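You operate a simulated robot arm through the tools that you are given. There is no shell and no other tool.

The job below is to be done with a simulated robot arm. You get a single attempt, and the scene is never put back.

Task
Swap in the orange handles and fix one on the glued bag.
Fine: the black handles go on the low grey stand, the new carton stays in the handle machine's socket; throw the crank, turn the bag under the wide pad and push it; the third carton, glue arm, valve and other bags stay put.

It is judged by the outcome, as a careful person would: the job done as asked, and still so three seconds after it is handed in. It fails if anything else is knocked over, pushed out of place, dropped, spilled or broken.

Robot
A 6-joint arm with a two-finger gripper, fixed in place. Base frame: the origin is at the foot of the arm, x ahead of it, y to its left, z up; the work surface is at about z = 80. Readings come in cm, degrees, newtons and seconds.
Its first joint turns from -166.0 to 166.0 degrees. Payload 1.71 kg.
The tool frame sits at the grasp point between the pads (the TCP): z along the fingers, y along the line on which they close. The tips reach 2 cm beyond it. The gripper opens to 9.6 cm. The gripper's body begins 11.3 cm behind the TCP.
Orientation is that of the tool frame in the base frame, as a unit quaternion [x, y, z, w]. With the fingers straight down and closing along the base's y, the tool's x points along the base's -x, its y along +y and its z along -z.

Tools
- The arm moves only by the tool step_arm. Its argument "increments" is one flat list of numbers, 7 for each row, row after row: the shift along the base's x, y, z in cm, then the turn, a rotation vector about the base's x, y, z in degrees, then the opening, from 0 (shut) to 1 (fully open). In form: [tx, ty, tz, rx, ry, rz, claw, tx, ty, tz, rx, ry, rz, claw, ...]. A call has 1 to 20 rows; each row is the pose to reach, as a shift and turn from the pose commanded when the call began. Rows are played at 5 a second. More than 5 cm and 8.6 degrees between two rows, or a gripper value outside its range, and nothing of the call is played. Where a pose cannot be reached the arm comes as near as it can. A force on the tool above 50 N (or 10 N above the force at the start of the call, whichever is more), or a blocked arm, ends the call early, and 0.2 s more pass. The fingers move at their own pace (about 4.5 cm/s each) and stop on an object; they squeeze with about 33 N. The grip force told is the motor's: it shows also when the fingers shut on nothing. Time passes only in rows, and 0.2 s behind the last, so rows that repeat a pose let the fingers close. It gives the time, the measured TCP pose, the force on the tool (base axes), the opening and the grip force at its end, in the units of the frame above (readings bear some noise), with the torque about the TCP (base axes, N m) and any sound that the robot's microphone picked up.
- Cameras (640 x 400 px; columns grow to the right, rows downward): "scene" is fixed at [39.72, 51.39, 143.97]; the picture's right is [-0.95, -0.30, 0.00], its down [-0.19, 0.61, -0.77] and it looks along [0.23, -0.74, -0.64] (base axes); focal length 214 px, centre (320, 200). "wrist" rides on the gripper at [6.6, 1.4, -14.5] in the tool frame; the picture's right is [-0.21, 0.98, 0.00], its down [-0.88, -0.19, -0.45] and it looks along [-0.44, -0.09, 0.90] (tool axes); focal length 275 px, centre (320, 200). There is no depth. A picture from a camera that has moved, and an enlarged one, comes with that camera's place and axes in the base frame and with its lens. The place of the scene camera against the robot may be out by one fixed shift of up to 2.5 cm in any direction.
- get_image(camera): a new picture of that camera. No time passes.
- move_column(by): slides the trunk up (or, below 0, down) by that many cm; the arm rides with it, the base frame stays. It gives what a move gives, with no picture.
- inspect(camera, box): a new picture of the part [left, top, right, bottom] of that camera's present view, enlarged. No time passes.
- finish_job(): hands the job in; it is judged then, once.

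Nothing tells you positions but the pictures and the camera data. Unless the task says otherwise, let go and move clear before handing in.

The tools are called after "Emit:" as name(argument=value, ...) on one line, values as JSON. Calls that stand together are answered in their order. step_arm: Moves the arm, as the interface text tells. Its arguments: {"type":"object","properties":{"increments":{"type":"array"}},"required":["increments"]} The other tools are called the same way: move_column (by) slides the trunk up or down; get_image (camera) takes a picture; inspect (camera, box) takes an enlarged picture of a part of a camera's view; finish_job () hands the job in.

At the start:

```text
time_s: 0.0
eef_pos: [45.13, 29.74, 123.2]
tcp_rot: [0.0, 1.0, 0.0, -0.001]
wrist_force: [0.7, 0.0, -0.4]
moment: [-0.01, 0.02, -0.01]
opening: 9.6
grasp_force: 0.0
trunk travel left (down, up): [-20.0, 19.0]
```

scene: 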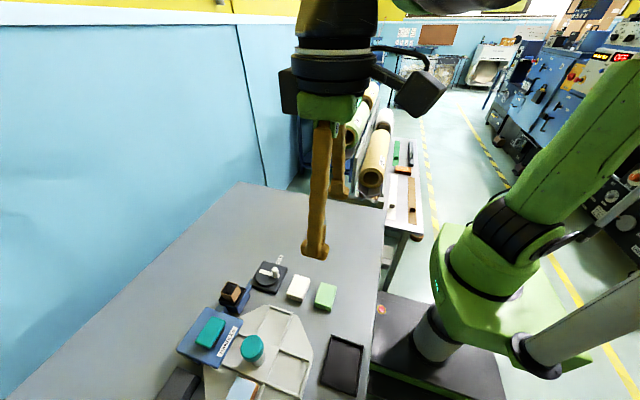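
wrist: 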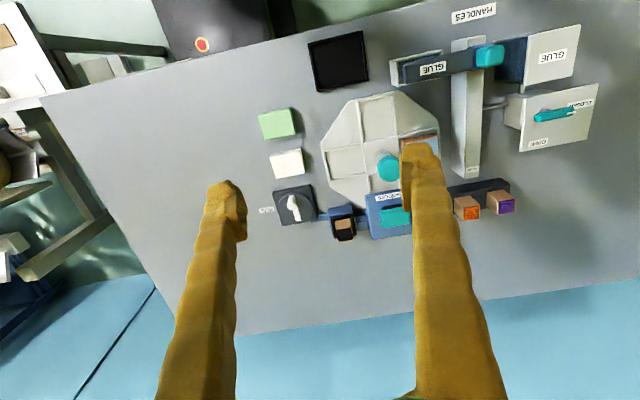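

I see a table with a turntable tray (bags), a handle machine holding a black carton, orange and purple cartons, a crank, and a glue arm. I'll look closer before moving.

Emit:
inspect(camera="wrist", box=[240, 80, 440, 260])

Emit:
inspect(camera="wrist", box=[420, 0, 620, 240])

Emit:
inspect(camera="scene", box=[140, 240, 380, 400])

```text
2.22 times, centred on (340, 170) of wrist
camera zoom: at [38.71, 31.11, 137.69], right [0.21, 0.98, 0.0], down [0.88, -0.19, 0.44], along [0.43, -0.09, -0.9], focal length 612 px, centre (276, 267)
```

zoom: 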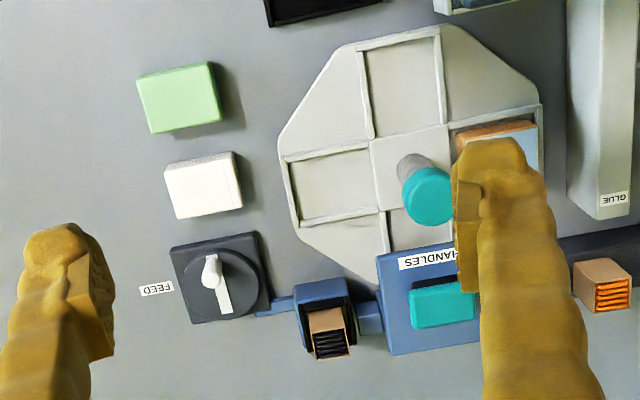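

```text
1.67 times, centred on (520, 120) of wrist
camera zoom: at [38.71, 31.11, 137.69], right [0.21, 0.98, 0.0], down [0.88, -0.19, 0.44], along [0.43, -0.09, -0.9], focal length 459 px, centre (-13, 333)
```

zoom: 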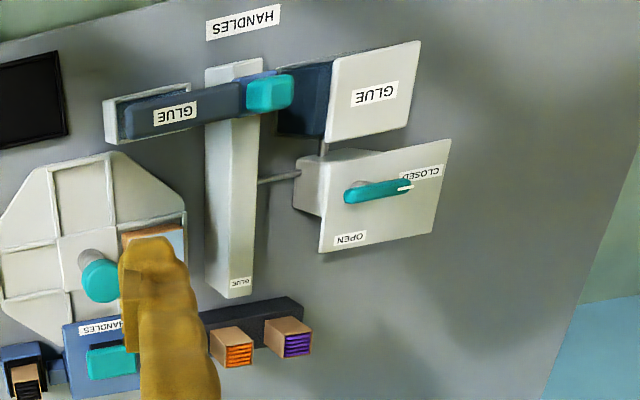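

```text
2.50 times, centred on (260, 320) of scene
camera zoom: at [39.72, 51.39, 143.97], right [-0.95, -0.3, 0.0], down [-0.19, 0.61, -0.77], along [0.23, -0.74, -0.64], focal length 536 px, centre (470, -100)
```

zoom: 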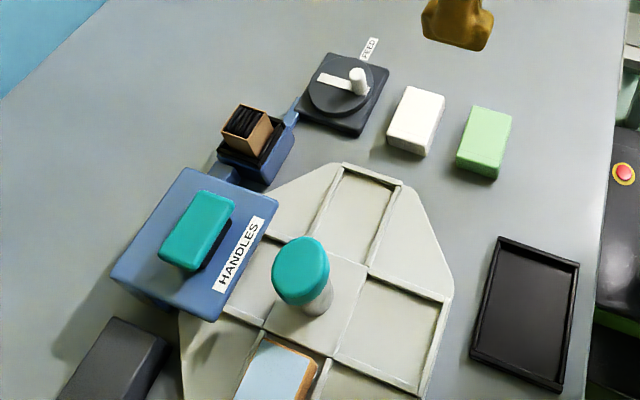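

The fingers hide part of the view; I'll move the arm sideways at height to see the rest of the table.

Emit:
step_arm(increments=[0, 4, 0, 0, 0, 0, 1, 0, 8, 0, 0, 0, 0, 1, 0, 12, 0, 0, 0, 0, 1, 0, 16, 0, 0, 0, 0, 1, 0, 16, 0, 0, 0, 0, 1])

Emit:
get_image(camera="wrist")

Emit:
inspect(camera="wrist", box=[200, 60, 420, 240])

Emit:
get_image(camera="scene")

```text
time_s: 1.2
eef_pos: [43.39, 45.68, 123.93]
tcp_rot: [-0.001, 1.0, 0.0, 0.007]
wrist_force: [-0.9, 0.3, -0.4]
moment: [-0.07, -0.09, 0.02]
opening: 9.61
grasp_force: 0.0
trunk travel left (down, up): [-20.0, 19.0]
```

```text
taken
camera wrist: at [36.72, 47.11, 138.35], right [0.21, 0.98, 0.0], down [0.87, -0.18, 0.46], along [0.45, -0.09, -0.89], focal length 275 px, centre (320, 200)
```

wrist: 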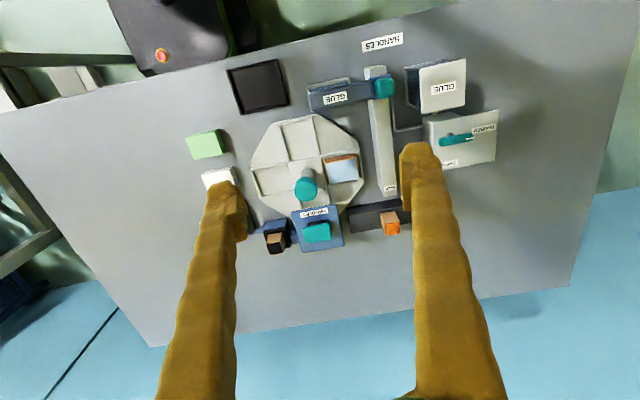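

```text
2.22 times, centred on (310, 150) of wrist
camera zoom: at [36.72, 47.11, 138.35], right [0.21, 0.98, 0.0], down [0.87, -0.18, 0.46], along [0.45, -0.09, -0.89], focal length 612 px, centre (342, 311)
```

zoom: 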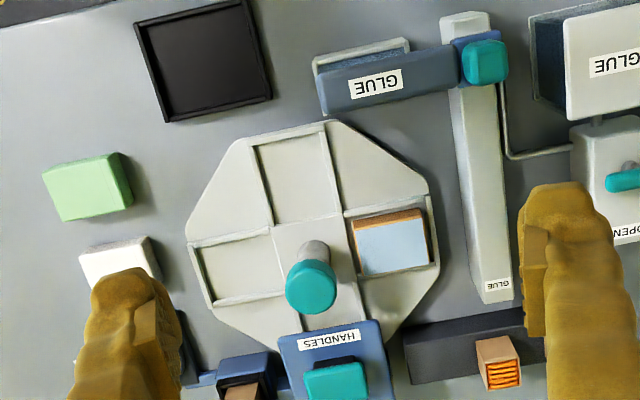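

```text
taken
```

scene: 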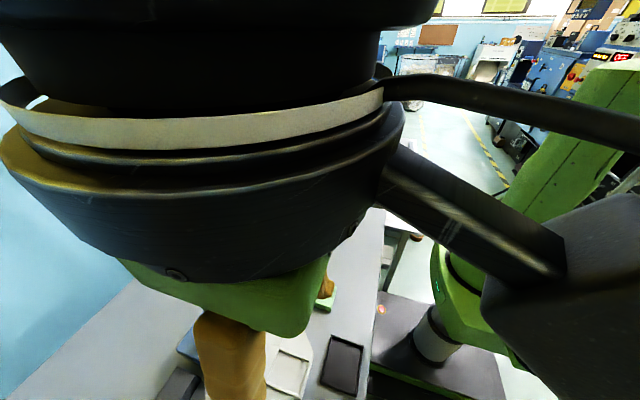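

Everything lies ahead of the arm: the press (HANDLES pad), socket with the black carton, turntable with the glued bag, and the dark-grey stand with orange and purple cartons. I'll get closer views of each.

Emit:
step_arm(increments=[2, -3, -2, 0, 0, 0, 1, 4, -6, -4, 0, 0, 0, 1, 6, -9, -6, 0, 0, 0, 1, 8, -11, -8, 0, 0, 0, 1, 10, -13, -10, 0, 0, 0, 1, 12, -13, -12, 0, 0, 0, 1, 12, -13, -12, 0, 0, 0, 1, 12, -13, -12, 0, 0, 0, 1])

Emit:
get_image(camera="wrist")

Emit:
get_image(camera="scene")

```text
time_s: 3.0
eef_pos: [55.46, 32.7, 111.77]
tcp_rot: [0.0, 1.0, 0.0, 0.008]
wrist_force: [-0.4, -0.1, -0.7]
moment: [-0.01, -0.01, -0.02]
opening: 9.6
grasp_force: 0.1
trunk travel left (down, up): [-20.0, 19.0]
```

```text
taken
camera wrist: at [48.83, 34.13, 126.18], right [0.21, 0.98, 0.0], down [0.87, -0.19, 0.46], along [0.45, -0.09, -0.89], focal length 275 px, centre (320, 200)
```

wrist: 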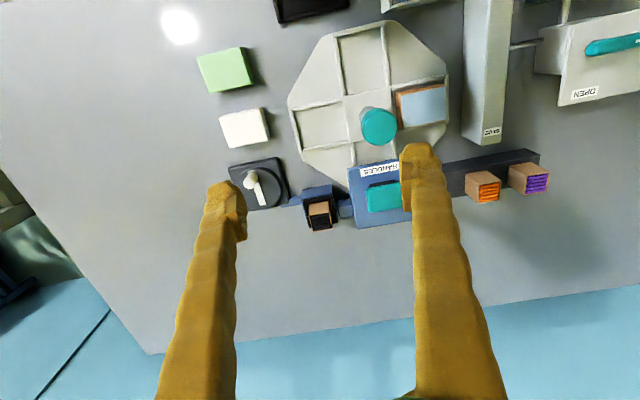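

```text
taken
```

scene: 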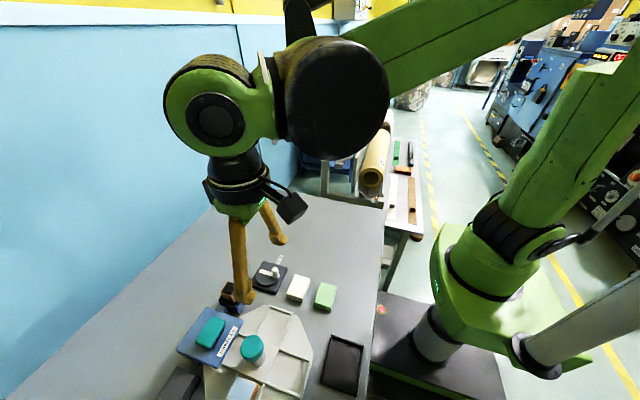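

Emit:
inspect(camera="wrist", box=[200, 140, 420, 260])

Emit:
inspect(camera="wrist", box=[400, 80, 600, 240])

Emit:
inspect(camera="wrist", box=[270, 10, 470, 170])

Emit:
inspect(camera="scene", box=[150, 240, 330, 400])

```text
2.91 times, centred on (310, 200) of wrist
camera zoom: at [48.83, 34.13, 126.18], right [0.21, 0.98, 0.0], down [0.87, -0.19, 0.46], along [0.45, -0.09, -0.89], focal length 801 px, centre (349, 200)
```

zoom: 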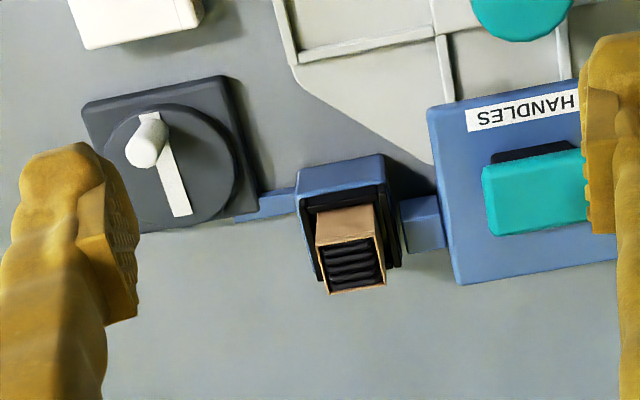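

```text
2.50 times, centred on (500, 160) of wrist
camera zoom: at [48.83, 34.13, 126.18], right [0.21, 0.98, 0.0], down [0.87, -0.19, 0.46], along [0.45, -0.09, -0.89], focal length 688 px, centre (-130, 300)
```

zoom: 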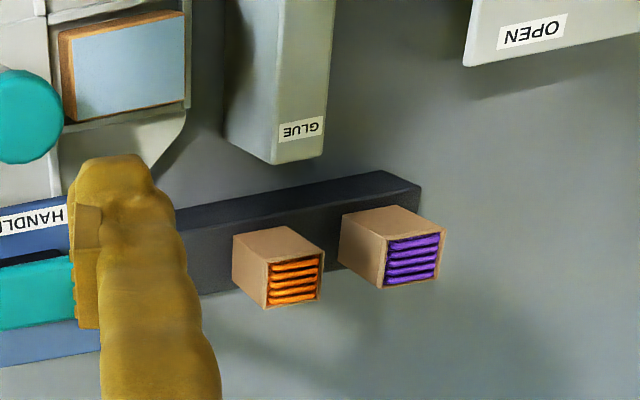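

```text
2.50 times, centred on (370, 90) of wrist
camera zoom: at [48.83, 34.13, 126.18], right [0.21, 0.98, 0.0], down [0.87, -0.19, 0.46], along [0.45, -0.09, -0.89], focal length 688 px, centre (195, 475)
```

zoom: 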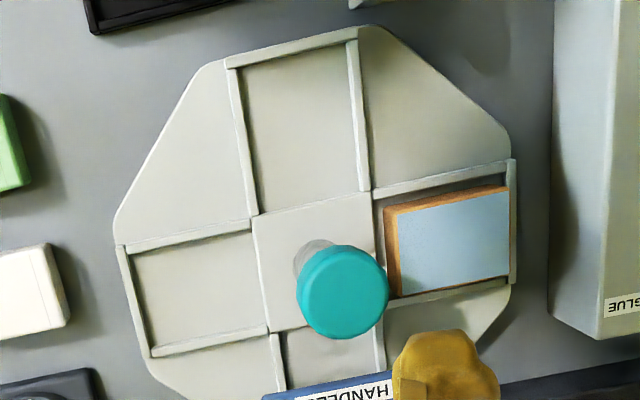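

```text
2.50 times, centred on (240, 320) of scene
camera zoom: at [39.72, 51.39, 143.97], right [-0.95, -0.3, 0.0], down [-0.19, 0.61, -0.77], along [0.23, -0.74, -0.64], focal length 536 px, centre (520, -100)
```

zoom: 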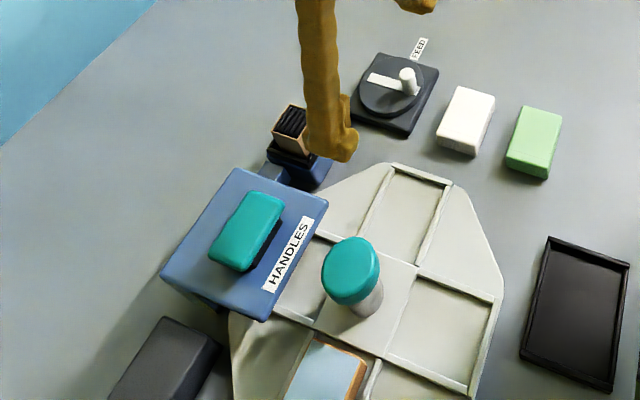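

Emit:
step_arm(increments=[0, 4, -1, 0, 0, 0, 1, 0, 8, -2, 0, 0, 0, 1, 0, 12, -3, 0, 0, 0, 1, 0, 16, -4, 0, 0, 0, 1, 0, 20, -5, 0, 0, 0, 1, 0, 24, -6, 0, 0, 0, 1, 0, 24, -6, 0, 0, 0, 1, 0, 24, -6, 0, 0, 0, 1])

Emit:
get_image(camera="wrist")

Emit:
inspect(camera="wrist", box=[200, 100, 440, 280])

```text
time_s: 4.8
eef_pos: [55.66, 56.74, 105.58]
tcp_rot: [0.001, 1.0, 0.0, 0.007]
wrist_force: [-0.6, 0.3, 0.1]
moment: [-0.01, -0.01, -0.02]
opening: 9.61
grasp_force: 0.0
trunk travel left (down, up): [-20.0, 19.0]
```

```text
taken
camera wrist: at [48.99, 58.17, 120.13], right [0.21, 0.98, 0.0], down [0.87, -0.19, 0.46], along [0.45, -0.09, -0.89], focal length 275 px, centre (320, 200)
```

wrist: 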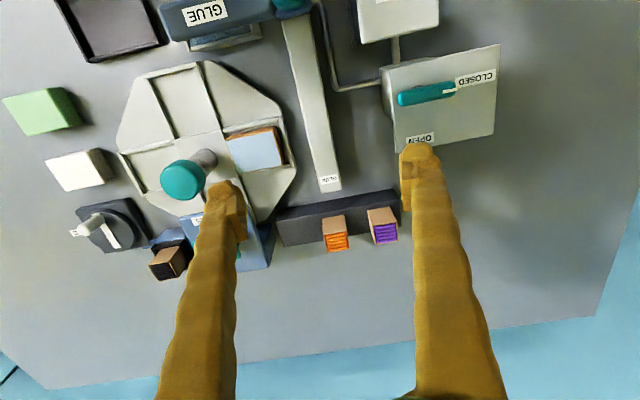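

```text
2.22 times, centred on (320, 190) of wrist
camera zoom: at [48.99, 58.17, 120.13], right [0.21, 0.98, 0.0], down [0.87, -0.19, 0.46], along [0.45, -0.09, -0.89], focal length 612 px, centre (320, 222)
```

zoom: 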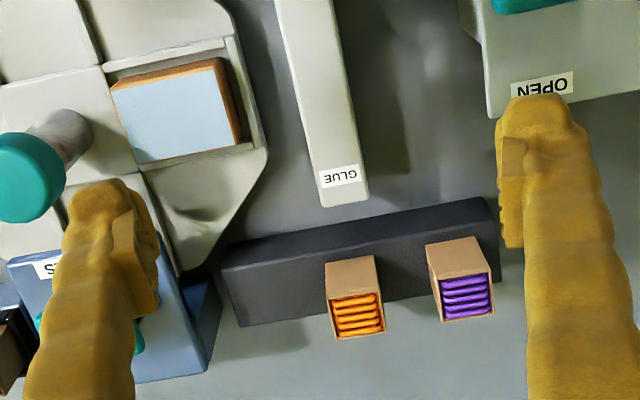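

Emit:
step_arm(increments=[0, -4, 0, 0, 0, 0, 1, 0, -8, 0, 0, 0, 0, 1, 0, -12, 0, 0, 0, 0, 1, 0, -16, 0, 0, 0, 0, 1, 0, -20, 0, 0, 0, 0, 1, 0, -24, 0, 0, 0, 0, 1, 2, -28, 0, 0, 0, 0, 1, 4, -29, 0, 0, 0, 0, 1, 4, -29, 0, 0, 0, 0, 1])

Emit:
get_image(camera="wrist")

Emit:
inspect(camera="wrist", box=[220, 110, 420, 260])

Emit:
get_image(camera="scene")

```text
time_s: 6.8
eef_pos: [59.4, 27.55, 105.48]
tcp_rot: [0.0, 1.0, 0.0, 0.008]
wrist_force: [0.4, -0.1, 0.6]
moment: [0.01, 0.05, 0.02]
opening: 9.57
grasp_force: 0.1
trunk travel left (down, up): [-20.0, 19.0]
```

```text
taken
camera wrist: at [52.68, 28.94, 119.96], right [0.21, 0.98, 0.0], down [0.87, -0.19, 0.46], along [0.45, -0.09, -0.89], focal length 275 px, centre (320, 200)
```

wrist: 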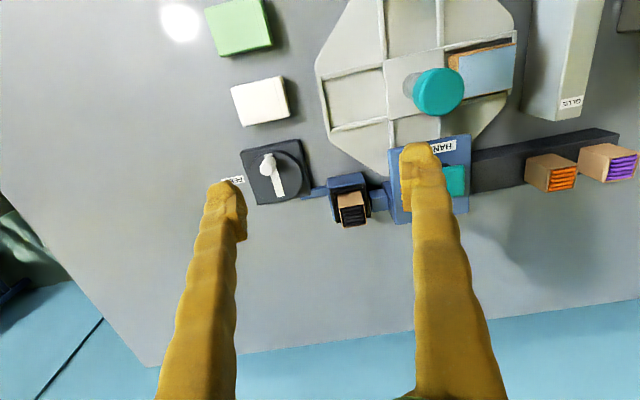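

```text
2.67 times, centred on (320, 185) of wrist
camera zoom: at [52.68, 28.94, 119.96], right [0.21, 0.98, 0.0], down [0.87, -0.19, 0.46], along [0.45, -0.09, -0.89], focal length 734 px, centre (320, 240)
```

zoom: 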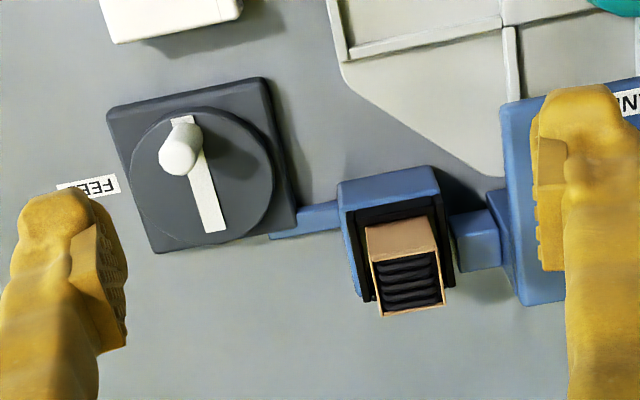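

```text
taken
```

scene: 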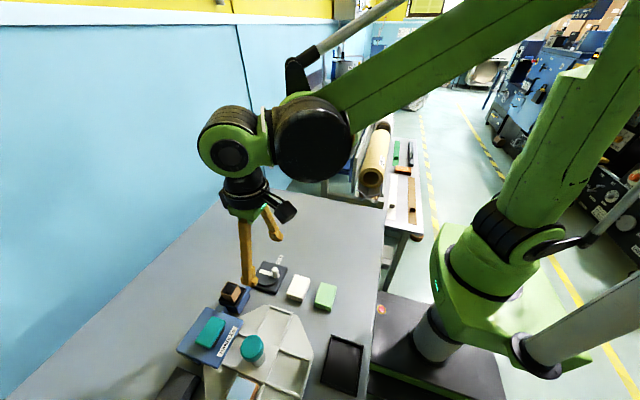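

Emit:
inspect(camera="scene", box=[205, 255, 305, 320])

Emit:
inspect(camera="scene", box=[130, 310, 290, 400])

Emit:
inspect(camera="wrist", box=[310, 160, 410, 240])

```text
6.15 times, centred on (255, 288) of scene
camera zoom: at [39.72, 51.39, 143.97], right [-0.95, -0.3, 0.0], down [-0.19, 0.61, -0.77], along [0.23, -0.74, -0.64], focal length 1320 px, centre (720, -338)
```

zoom: 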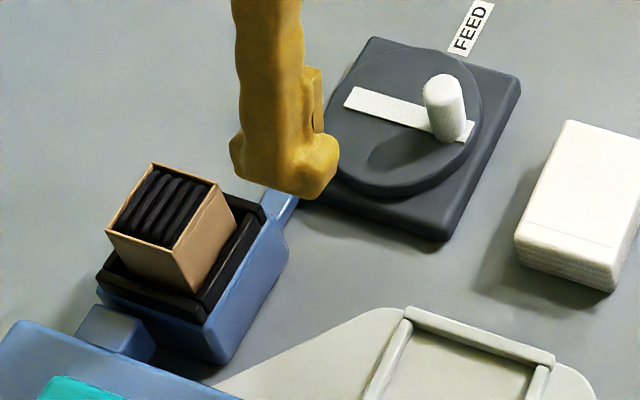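

```text
4.00 times, centred on (210, 355) of scene
camera zoom: at [39.72, 51.39, 143.97], right [-0.95, -0.3, 0.0], down [-0.19, 0.61, -0.77], along [0.23, -0.74, -0.64], focal length 858 px, centre (760, -420)
```

zoom: 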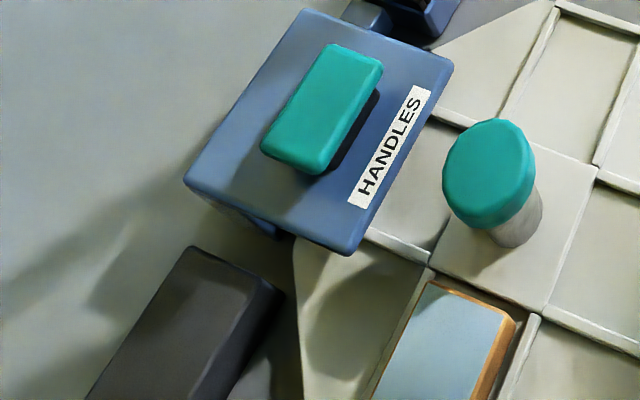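

```text
5.00 times, centred on (360, 200) of wrist
camera zoom: at [52.68, 28.94, 119.96], right [0.21, 0.98, 0.0], down [0.87, -0.19, 0.46], along [0.45, -0.09, -0.89], focal length 1376 px, centre (120, 200)
```

zoom: 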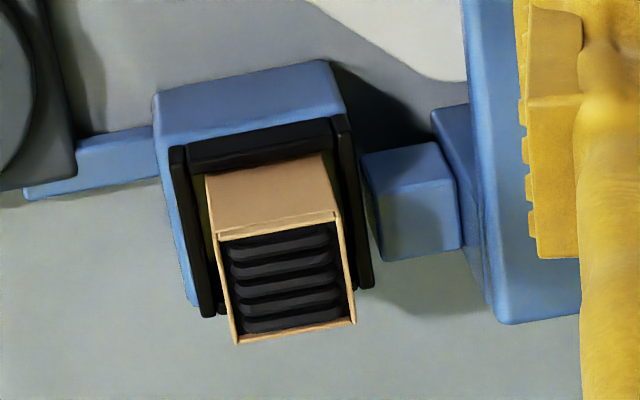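

The black carton's top is at about (72.9, 29.5, 87), in the socket; the orange one is at about (72.3, 56, 88.3) on the stand; the knob is at (58.2, 40.3), the wide pad at (69, 40, 89). I'll go over the black carton first and check alignment.

Emit:
step_arm(increments=[3, 0.4, -2, 0, 0.4, 0, 0.8, 6, 0.8, -4, 0, 0.9, 0, 0.7, 9, 1.2, -5, 0, 0.9, 0, 0.7, 12, 1.6, -6, 0, 0.9, 0, 0.7, 13.4, 1.95, -7, 0, 0.9, 0, 0.7, 13.4, 1.95, -8, 0, 0.9, 0, 0.7, 13.4, 1.95, -8, 0, 0.9, 0, 0.7])

Emit:
get_image(camera="wrist")

Emit:
inspect(camera="scene", box=[180, 240, 300, 320])

```text
time_s: 8.4
eef_pos: [72.66, 29.56, 97.71]
tcp_rot: [-0.001, 1.0, 0.0, -0.001]
wrist_force: [-0.5, -0.1, 0.2]
moment: [0.02, -0.02, -0.01]
opening: 6.74
grasp_force: 0.0
trunk travel left (down, up): [-20.0, 19.0]
```

```text
taken
camera wrist: at [66.27, 31.03, 112.2], right [0.21, 0.98, 0.0], down [0.88, -0.19, 0.44], along [0.43, -0.09, -0.9], focal length 275 px, centre (320, 200)
```

wrist: 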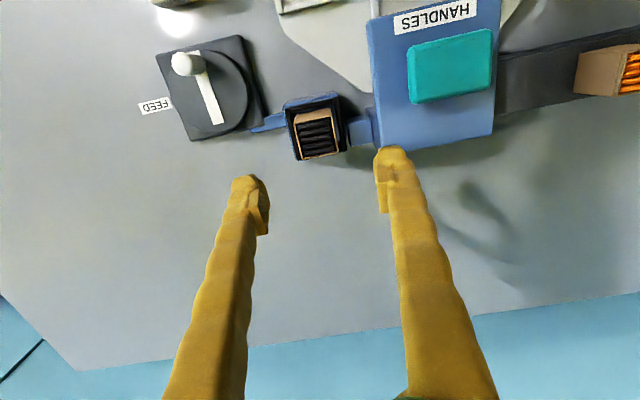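

```text
5.00 times, centred on (240, 280) of scene
camera zoom: at [39.72, 51.39, 143.97], right [-0.95, -0.3, 0.0], down [-0.19, 0.61, -0.77], along [0.23, -0.74, -0.64], focal length 1072 px, centre (720, -200)
```

zoom: 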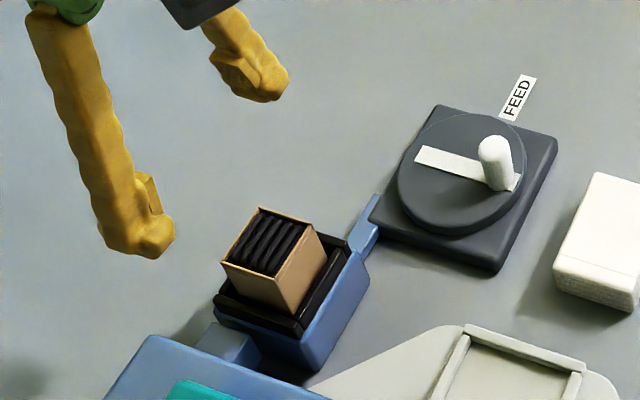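

Emit:
inspect(camera="wrist", box=[270, 80, 370, 170])

Emit:
inspect(camera="wrist", box=[120, 20, 280, 150])

```text
4.44 times, centred on (320, 125) of wrist
camera zoom: at [66.27, 31.03, 112.2], right [0.21, 0.98, 0.0], down [0.88, -0.19, 0.44], along [0.43, -0.09, -0.9], focal length 1224 px, centre (320, 533)
```

zoom: 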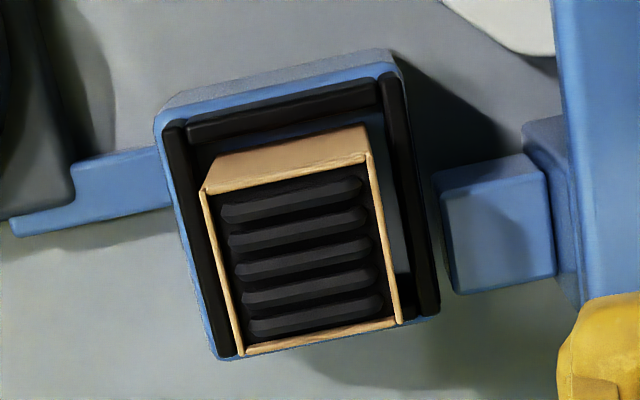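

```text
3.08 times, centred on (200, 85) of wrist
camera zoom: at [66.27, 31.03, 112.2], right [0.21, 0.98, 0.0], down [0.88, -0.19, 0.44], along [0.43, -0.09, -0.9], focal length 847 px, centre (689, 554)
```

zoom: 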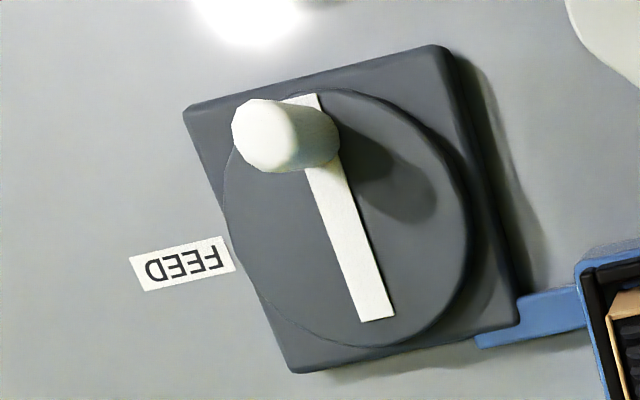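

Carton in the socket refined to about (72.0, 29.5), top near z 88, rim near 85.5. I'll lower straight over it with the fingers partly open, then check.

Emit:
step_arm(increments=[-0.6, 0, -3, 0, 0, 0, 0.62, -0.6, 0, -6, 0, 0, 0, 0.62, -0.6, 0, -8, 0, 0, 0, 0.62, -0.6, 0, -9, 0, 0, 0, 0.62, -0.6, 0, -9.7, 0, 0, 0, 0.62, -0.6, 0, -9.7, 0, 0, 0, 0.62])

Emit:
get_image(camera="wrist")

Emit:
inspect(camera="scene", box=[180, 240, 300, 320])

```text
time_s: 9.8
eef_pos: [72.19, 29.5, 88.03]
tcp_rot: [0.0, 1.0, 0.0, -0.001]
wrist_force: [-0.8, -0.7, 0.5]
moment: [0.01, -0.03, 0.01]
opening: 5.94
grasp_force: 0.1
trunk travel left (down, up): [-20.0, 19.0]
```

```text
taken
camera wrist: at [65.68, 30.95, 102.55], right [0.21, 0.98, 0.0], down [0.88, -0.19, 0.44], along [0.43, -0.09, -0.9], focal length 275 px, centre (320, 200)
```

wrist: 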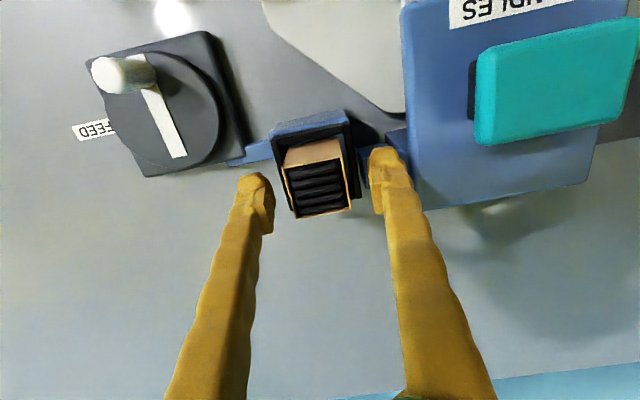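

```text
5.00 times, centred on (240, 280) of scene
camera zoom: at [39.72, 51.39, 143.97], right [-0.95, -0.3, 0.0], down [-0.19, 0.61, -0.77], along [0.23, -0.74, -0.64], focal length 1072 px, centre (720, -200)
```

zoom: 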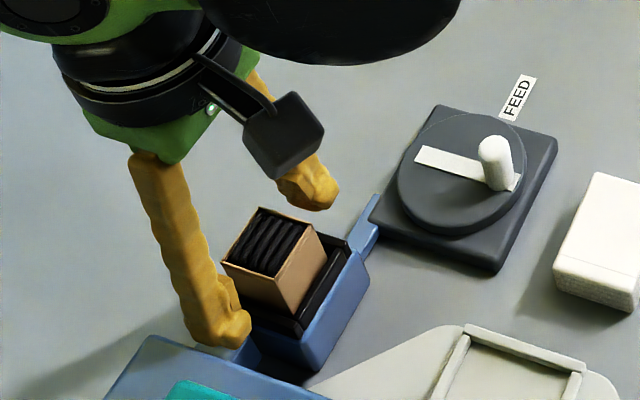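

Emit:
step_arm(increments=[-0.1, 0.05, -0.4, 0, 0, 0, 0.6, -0.1, 0.05, -0.5, 0, 0, 0, 0.45, -0.1, 0.05, -0.5, 0, 0, 0, 0.3, -0.1, 0.05, -0.5, 0, 0, 0, 0.2, -0.1, 0.05, -0.5, 0, 0, 0, 0.2, -0.1, 0.05, -0.5, 0, 0, 0, 0.2])

Emit:
get_image(camera="wrist")

Emit:
inspect(camera="scene", box=[180, 240, 300, 320])

```text
time_s: 11.2
eef_pos: [72.12, 29.63, 87.46]
tcp_rot: [0.0, 1.0, 0.0, -0.001]
wrist_force: [0.8, -0.3, -0.4]
moment: [0.01, 0.02, 0.0]
opening: 3.26
grasp_force: 32.8
trunk travel left (down, up): [-20.0, 19.0]
```

```text
taken
camera wrist: at [65.59, 31.04, 102.04], right [0.21, 0.98, 0.0], down [0.88, -0.19, 0.44], along [0.43, -0.09, -0.9], focal length 275 px, centre (320, 200)
```

wrist: 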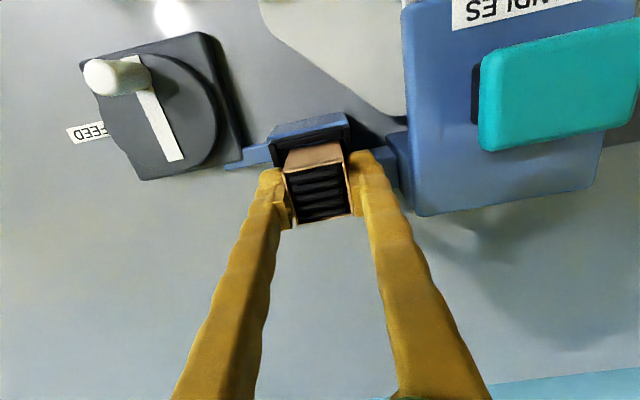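

```text
5.00 times, centred on (240, 280) of scene
camera zoom: at [39.72, 51.39, 143.97], right [-0.95, -0.3, 0.0], down [-0.19, 0.61, -0.77], along [0.23, -0.74, -0.64], focal length 1072 px, centre (720, -200)
```

zoom: 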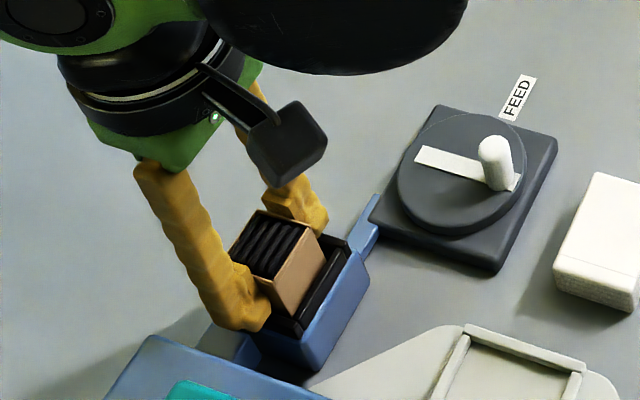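

Emit:
step_arm(increments=[0, 0, 1, 0, 0, 0, 0.2, 0, 0, 3, 0, 0, 0, 0.2, 0, 0, 6, 0, 0, 0, 0.2, 0, 0, 9, 0, 0, 0, 0.2, 0, 0, 13, 0, 0, 0, 0.2, 0, 0, 13, 0, 0, 0, 0.2])

Emit:
inspect(camera="scene", box=[160, 220, 320, 320])

Emit:
get_image(camera="wrist")

```text
time_s: 12.6
eef_pos: [71.89, 29.45, 100.6]
tcp_rot: [0.001, 1.0, 0.0, -0.001]
wrist_force: [-0.1, 0.2, 0.9]
moment: [0.03, -0.01, -0.02]
opening: 3.23
grasp_force: 33.1
trunk travel left (down, up): [-20.0, 19.0]
```

```text
4.00 times, centred on (240, 270) of scene
camera zoom: at [39.72, 51.39, 143.97], right [-0.95, -0.3, 0.0], down [-0.19, 0.61, -0.77], along [0.23, -0.74, -0.64], focal length 858 px, centre (640, -80)
```

zoom: 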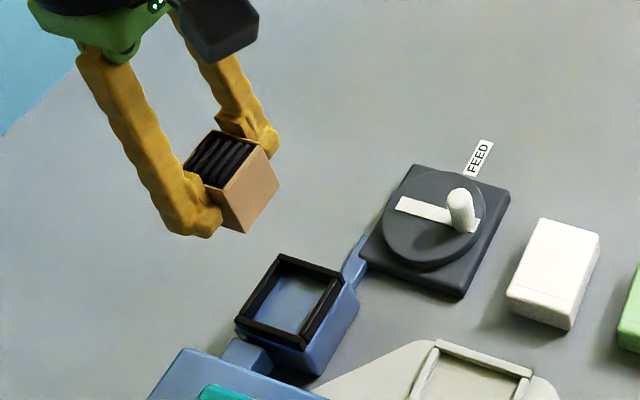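

```text
taken
camera wrist: at [65.38, 31.0, 115.13], right [0.21, 0.98, 0.0], down [0.88, -0.19, 0.44], along [0.43, -0.09, -0.9], focal length 275 px, centre (320, 200)
```

wrist: 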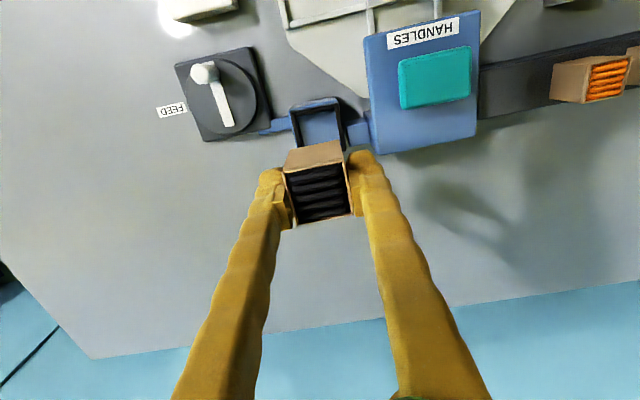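

Black carton is out; the socket is an open square with a black rim. Now carrying it over to the free left end of the grey stand, high above the press.

Emit:
step_arm(increments=[0, 4, 0, 0, 0, 0, 0.2, 0.1, 8, 0, 0, 0, 0, 0.2, 0.2, 12, 0, 0, 0, 0, 0.2, 0.3, 16, 0, 0, 0, 0, 0.2, 0.4, 19.8, 0, 0, 0, 0, 0.2, 0.4, 19.8, 0, 0, 0, 0, 0.2])

Emit:
get_image(camera="wrist")

Emit:
inspect(camera="wrist", box=[240, 70, 440, 240])

Emit:
get_image(camera="scene")

```text
time_s: 14.0
eef_pos: [72.46, 49.53, 100.39]
tcp_rot: [0.0, 1.0, 0.0, -0.001]
wrist_force: [-0.4, 0.4, -1.3]
moment: [-0.03, -0.01, 0.0]
opening: 3.25
grasp_force: 32.6
trunk travel left (down, up): [-20.0, 19.0]
```

```text
taken
camera wrist: at [65.91, 50.91, 115.07], right [0.21, 0.98, 0.0], down [0.88, -0.19, 0.44], along [0.43, -0.09, -0.9], focal length 275 px, centre (320, 200)
```

wrist: 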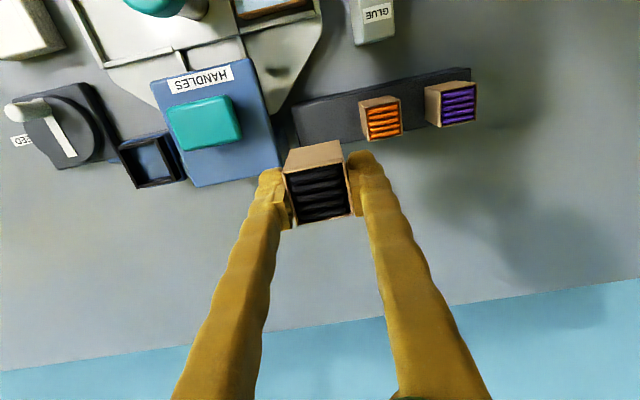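

```text
2.35 times, centred on (340, 155) of wrist
camera zoom: at [65.91, 50.91, 115.07], right [0.21, 0.98, 0.0], down [0.88, -0.19, 0.44], along [0.43, -0.09, -0.9], focal length 648 px, centre (273, 306)
```

zoom: 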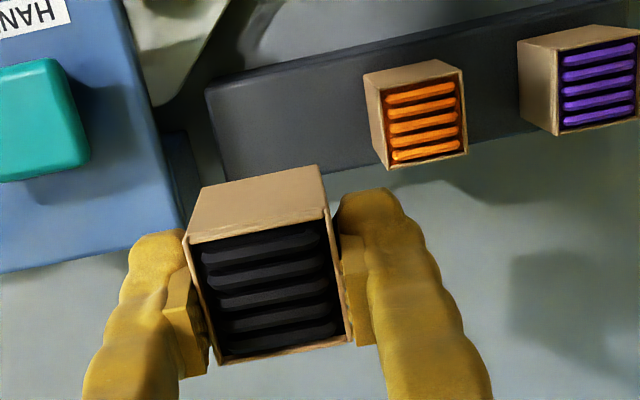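

```text
taken
```

scene: 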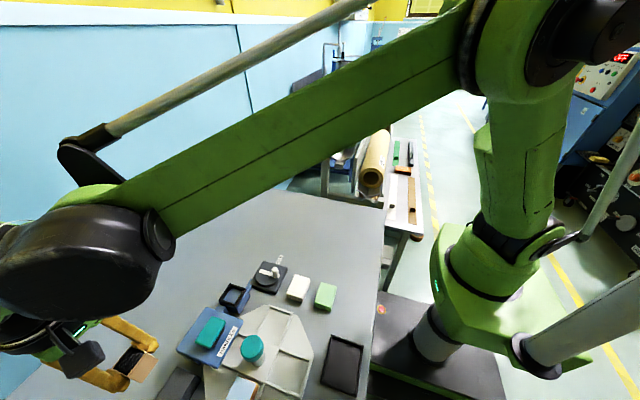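

Emit:
step_arm(increments=[-0.2, 0.2, -3, 0, 0, 0, 0.2, -0.4, 0.35, -6, 0, 0, 0, 0.2, -0.4, 0.35, -9, 0, 0, 0, 0.2, -0.4, 0.35, -11, 0, 0, 0, 0.2, -0.4, 0.35, -12, 0, 0, 0, 0.2, -0.4, 0.35, -12, 0, 0, 0, 0.2])

Emit:
get_image(camera="wrist")

Emit:
inspect(camera="wrist", box=[240, 70, 440, 240])

Emit:
get_image(camera="scene")

```text
time_s: 15.4
eef_pos: [71.95, 49.81, 88.5]
tcp_rot: [0.0, 1.0, 0.0, -0.001]
wrist_force: [-0.5, 0.3, 0.4]
moment: [0.02, 0.0, 0.04]
opening: 3.25
grasp_force: 32.9
trunk travel left (down, up): [-20.0, 19.0]
```

```text
taken
camera wrist: at [65.52, 51.24, 103.09], right [0.21, 0.98, 0.0], down [0.88, -0.19, 0.44], along [0.43, -0.09, -0.9], focal length 275 px, centre (320, 200)
```

wrist: 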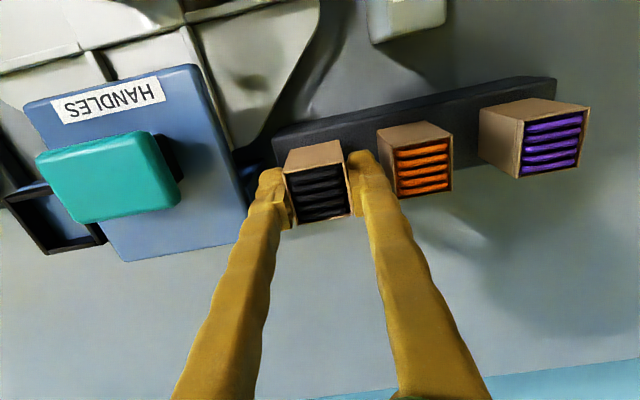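

```text
2.35 times, centred on (340, 155) of wrist
camera zoom: at [65.52, 51.24, 103.09], right [0.21, 0.98, 0.0], down [0.88, -0.19, 0.44], along [0.43, -0.09, -0.9], focal length 648 px, centre (273, 306)
```

zoom: 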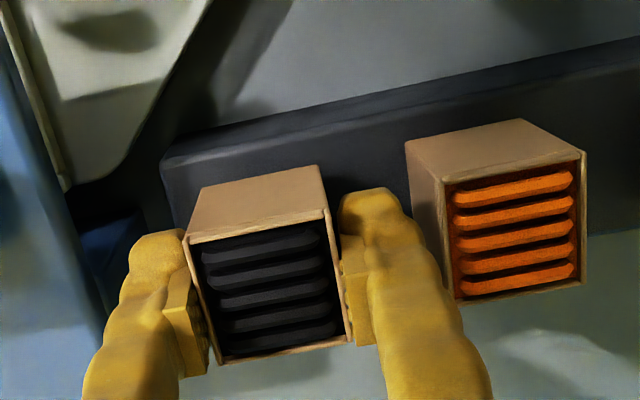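

```text
taken
```

scene: 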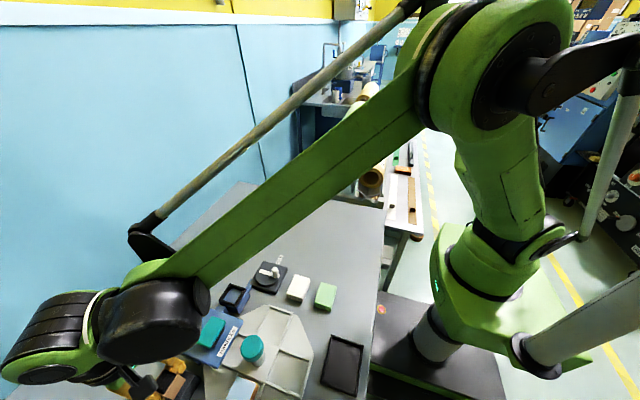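

Emit:
step_arm(increments=[0, 0, -0.25, 0, 0, 0, 0.2, 0, 0, -0.5, 0, 0, 0, 0.2, 0, 0, -0.5, 0, 0, 0, 0.2])

```text
time_s: 16.2
eef_pos: [72.19, 49.81, 88.11]
tcp_rot: [0.0, 1.0, 0.0, 0.0]
wrist_force: [-0.8, -0.2, -1.0]
moment: [-0.02, 0.01, 0.02]
opening: 3.27
grasp_force: 33.1
trunk travel left (down, up): [-20.0, 19.0]
```

Emit:
step_arm(increments=[0, 0, -0.15, 0, 0, 0, 0.2, 0, 0, -0.3, 0, 0, 0, 0.2, 0, 0, -0.3, 0, 0, 0, 0.2])

```text
time_s: 17.0
eef_pos: [72.03, 49.78, 87.78]
tcp_rot: [0.0, 1.0, 0.0, 0.0]
wrist_force: [-0.1, 0.2, 0.3]
moment: [0.0, 0.01, -0.02]
opening: 3.23
grasp_force: 33.3
trunk travel left (down, up): [-20.0, 19.0]
```

Emit:
step_arm(increments=[0, 0, -0.1, 0, 0, 0, 0.2, 0, 0, -0.2, 0, 0, 0, 0.2, 0, 0, -0.2, 0, 0, 0, 0.2])

Emit:
inspect(camera="wrist", box=[240, 100, 440, 240])

Emit:
inspect(camera="scene", box=[100, 330, 240, 400])

```text
time_s: 17.8
eef_pos: [72.15, 49.8, 87.49]
tcp_rot: [0.0, 1.0, -0.001, -0.001]
wrist_force: [0.2, 0.8, -0.7]
moment: [-0.03, -0.02, 0.03]
opening: 3.25
grasp_force: 32.7
trunk travel left (down, up): [-20.0, 19.0]
```

```text
2.86 times, centred on (340, 170) of wrist
camera zoom: at [65.64, 51.25, 102.12], right [0.21, 0.98, 0.0], down [0.88, -0.19, 0.44], along [0.43, -0.09, -0.9], focal length 786 px, centre (263, 286)
```

zoom: 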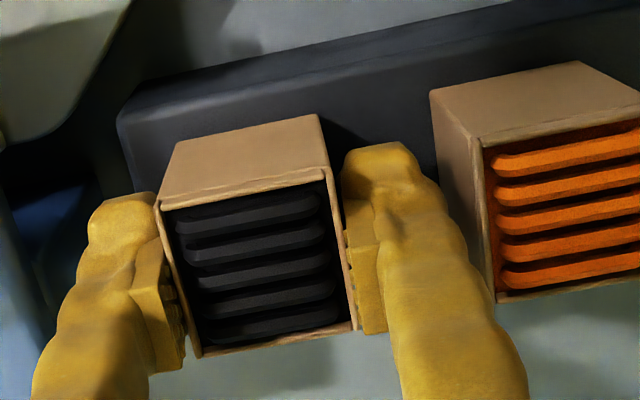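

```text
4.57 times, centred on (170, 365) of scene
camera zoom: at [39.72, 51.39, 143.97], right [-0.95, -0.3, 0.0], down [-0.19, 0.61, -0.77], along [0.23, -0.74, -0.64], focal length 980 px, centre (1006, -554)
```

zoom: 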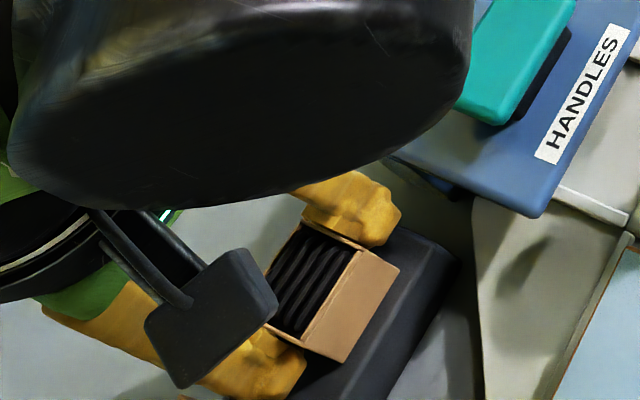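

Emit:
step_arm(increments=[0, 0, -0.1, 0, 0, 0, 0.2, 0, 0, -0.25, 0, 0, 0, 0.2, 0, 0, -0.25, 0, 0, 0, 0.2])

```text
time_s: 18.6
eef_pos: [72.05, 49.66, 87.56]
tcp_rot: [0.0, 1.0, 0.001, -0.001]
wrist_force: [8.3, 6.6, 24.3]
moment: [0.15, -0.17, 0.01]
opening: 3.26
grasp_force: 32.7
trunk travel left (down, up): [-20.0, 19.0]
```

Contact with the stand (24 N up). I'll ease off slightly and open the fingers just enough.

Emit:
step_arm(increments=[0, 0, 0.15, 0, 0, 0, 0.2, 0, 0, 0.15, 0, 0, 0, 0.4, 0, 0, 0.15, 0, 0, 0, 0.47, 0, 0, 0.15, 0, 0, 0, 0.47])

Emit:
inspect(camera="wrist", box=[240, 100, 440, 240])

```text
time_s: 19.6
eef_pos: [72.03, 49.7, 87.42]
tcp_rot: [0.0, 1.0, 0.0, -0.001]
wrist_force: [-0.1, 0.6, 0.2]
moment: [-0.02, 0.01, -0.02]
opening: 4.54
grasp_force: 0.0
trunk travel left (down, up): [-20.0, 19.0]
```

```text
2.86 times, centred on (340, 170) of wrist
camera zoom: at [65.62, 51.2, 102.04], right [0.21, 0.98, 0.0], down [0.88, -0.19, 0.44], along [0.43, -0.09, -0.9], focal length 786 px, centre (263, 286)
```

zoom: 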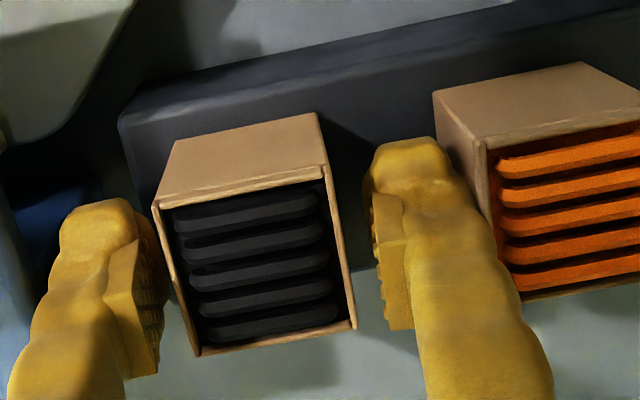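

Emit:
step_arm(increments=[0, 0, 2, 0, 0, 0, 0.47, 0, 0, 6, 0, 0, 0, 0.47, 0, 2, 8, 0, 0, 0, 0.5, 0, 6.2, 8, 0, 0, 0, 0.5, 0, 6.2, 8, 0, 0, 0, 0.52, 0, 6.2, 8, 0, 0, 0, 0.52])

Emit:
get_image(camera="wrist")

Emit:
inspect(camera="wrist", box=[220, 60, 420, 220])

```text
time_s: 21.0
eef_pos: [72.28, 56.15, 95.39]
tcp_rot: [0.0, 1.0, 0.0, -0.001]
wrist_force: [0.1, -0.3, -0.5]
moment: [0.0, 0.0, -0.02]
opening: 4.99
grasp_force: 0.1
trunk travel left (down, up): [-20.0, 19.0]
```

```text
taken
camera wrist: at [65.73, 57.53, 109.88], right [0.21, 0.98, 0.0], down [0.88, -0.19, 0.44], along [0.43, -0.09, -0.9], focal length 275 px, centre (320, 200)
```

wrist: 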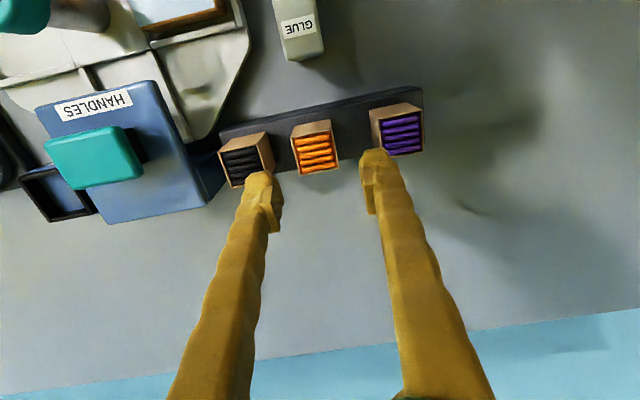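

```text
2.50 times, centred on (320, 140) of wrist
camera zoom: at [65.73, 57.53, 109.88], right [0.21, 0.98, 0.0], down [0.88, -0.19, 0.44], along [0.43, -0.09, -0.9], focal length 688 px, centre (320, 350)
```

zoom: 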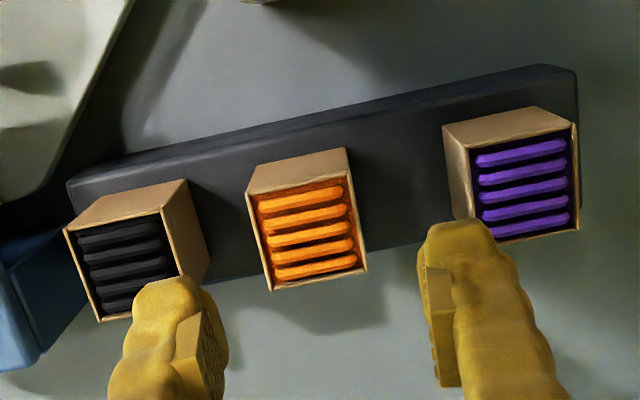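

Emit:
step_arm(increments=[-0.2, -0.15, -3, 0, 0, 0, 0.52, -0.2, -0.15, -6, 0, 0, 0, 0.52, -0.2, -0.15, -7.3, 0, 0, 0, 0.52, -0.2, -0.15, -7.8, 0, 0, 0, 0.52, -0.2, -0.15, -7.8, 0, 0, 0, 0.52])

Emit:
inspect(camera="wrist", box=[220, 100, 420, 260])

```text
time_s: 22.2
eef_pos: [71.94, 55.88, 87.59]
tcp_rot: [0.0, 1.0, 0.0, 0.0]
wrist_force: [-0.1, -0.7, -0.2]
moment: [0.0, -0.03, 0.02]
opening: 4.99
grasp_force: 0.0
trunk travel left (down, up): [-20.0, 19.0]
```

```text
2.50 times, centred on (320, 180) of wrist
camera zoom: at [65.47, 57.31, 102.11], right [0.21, 0.98, 0.0], down [0.88, -0.19, 0.44], along [0.43, -0.09, -0.9], focal length 688 px, centre (320, 250)
```

zoom: 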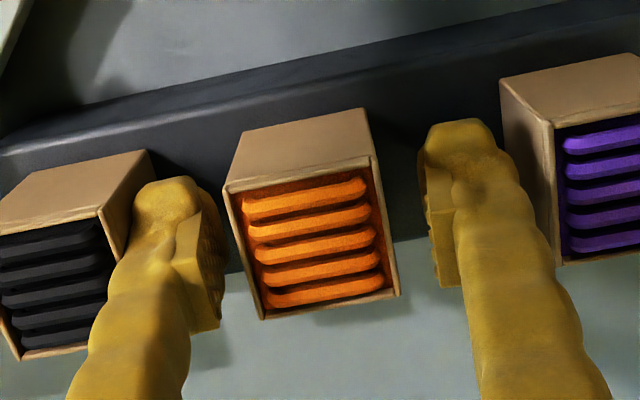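

Emit:
step_arm(increments=[0, 0, 0, 0, 0, 0, 0.35, 0, 0, 0, 0, 0, 0, 0.2, 0, 0, 0, 0, 0, 0, 0.2, 0, 0, 0, 0, 0, 0, 0.2])

Emit:
step_arm(increments=[0, 0, 1, 0, 0, 0, 0.2, 0, 0, 3, 0, 0, 0, 0.2, 0, 0, 6, 0, 0, 0, 0.2, 0, 0, 9, 0, 0, 0, 0.2, 0, 0, 13, 0, 0, 0, 0.2, 0, 0, 13, 0, 0, 0, 0.2])

Emit:
get_image(camera="wrist")

```text
time_s: 23.2
eef_pos: [71.86, 56.02, 87.67]
tcp_rot: [0.0, 1.0, 0.0, -0.001]
wrist_force: [-0.6, 0.1, 0.9]
moment: [-0.02, 0.01, -0.01]
opening: 3.26
grasp_force: 33.5
trunk travel left (down, up): [-20.0, 19.0]
```

```text
time_s: 24.6
eef_pos: [71.73, 56.15, 100.63]
tcp_rot: [0.0, 1.0, 0.0, -0.001]
wrist_force: [-0.8, 0.3, -1.2]
moment: [0.01, -0.04, 0.01]
opening: 3.27
grasp_force: 32.8
trunk travel left (down, up): [-20.0, 19.0]
```

```text
taken
camera wrist: at [65.4, 57.51, 115.06], right [0.21, 0.98, 0.0], down [0.88, -0.19, 0.44], along [0.43, -0.09, -0.9], focal length 275 px, centre (320, 200)
```

wrist: 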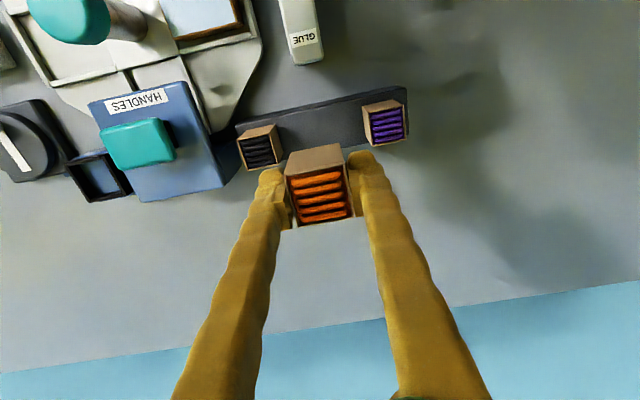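

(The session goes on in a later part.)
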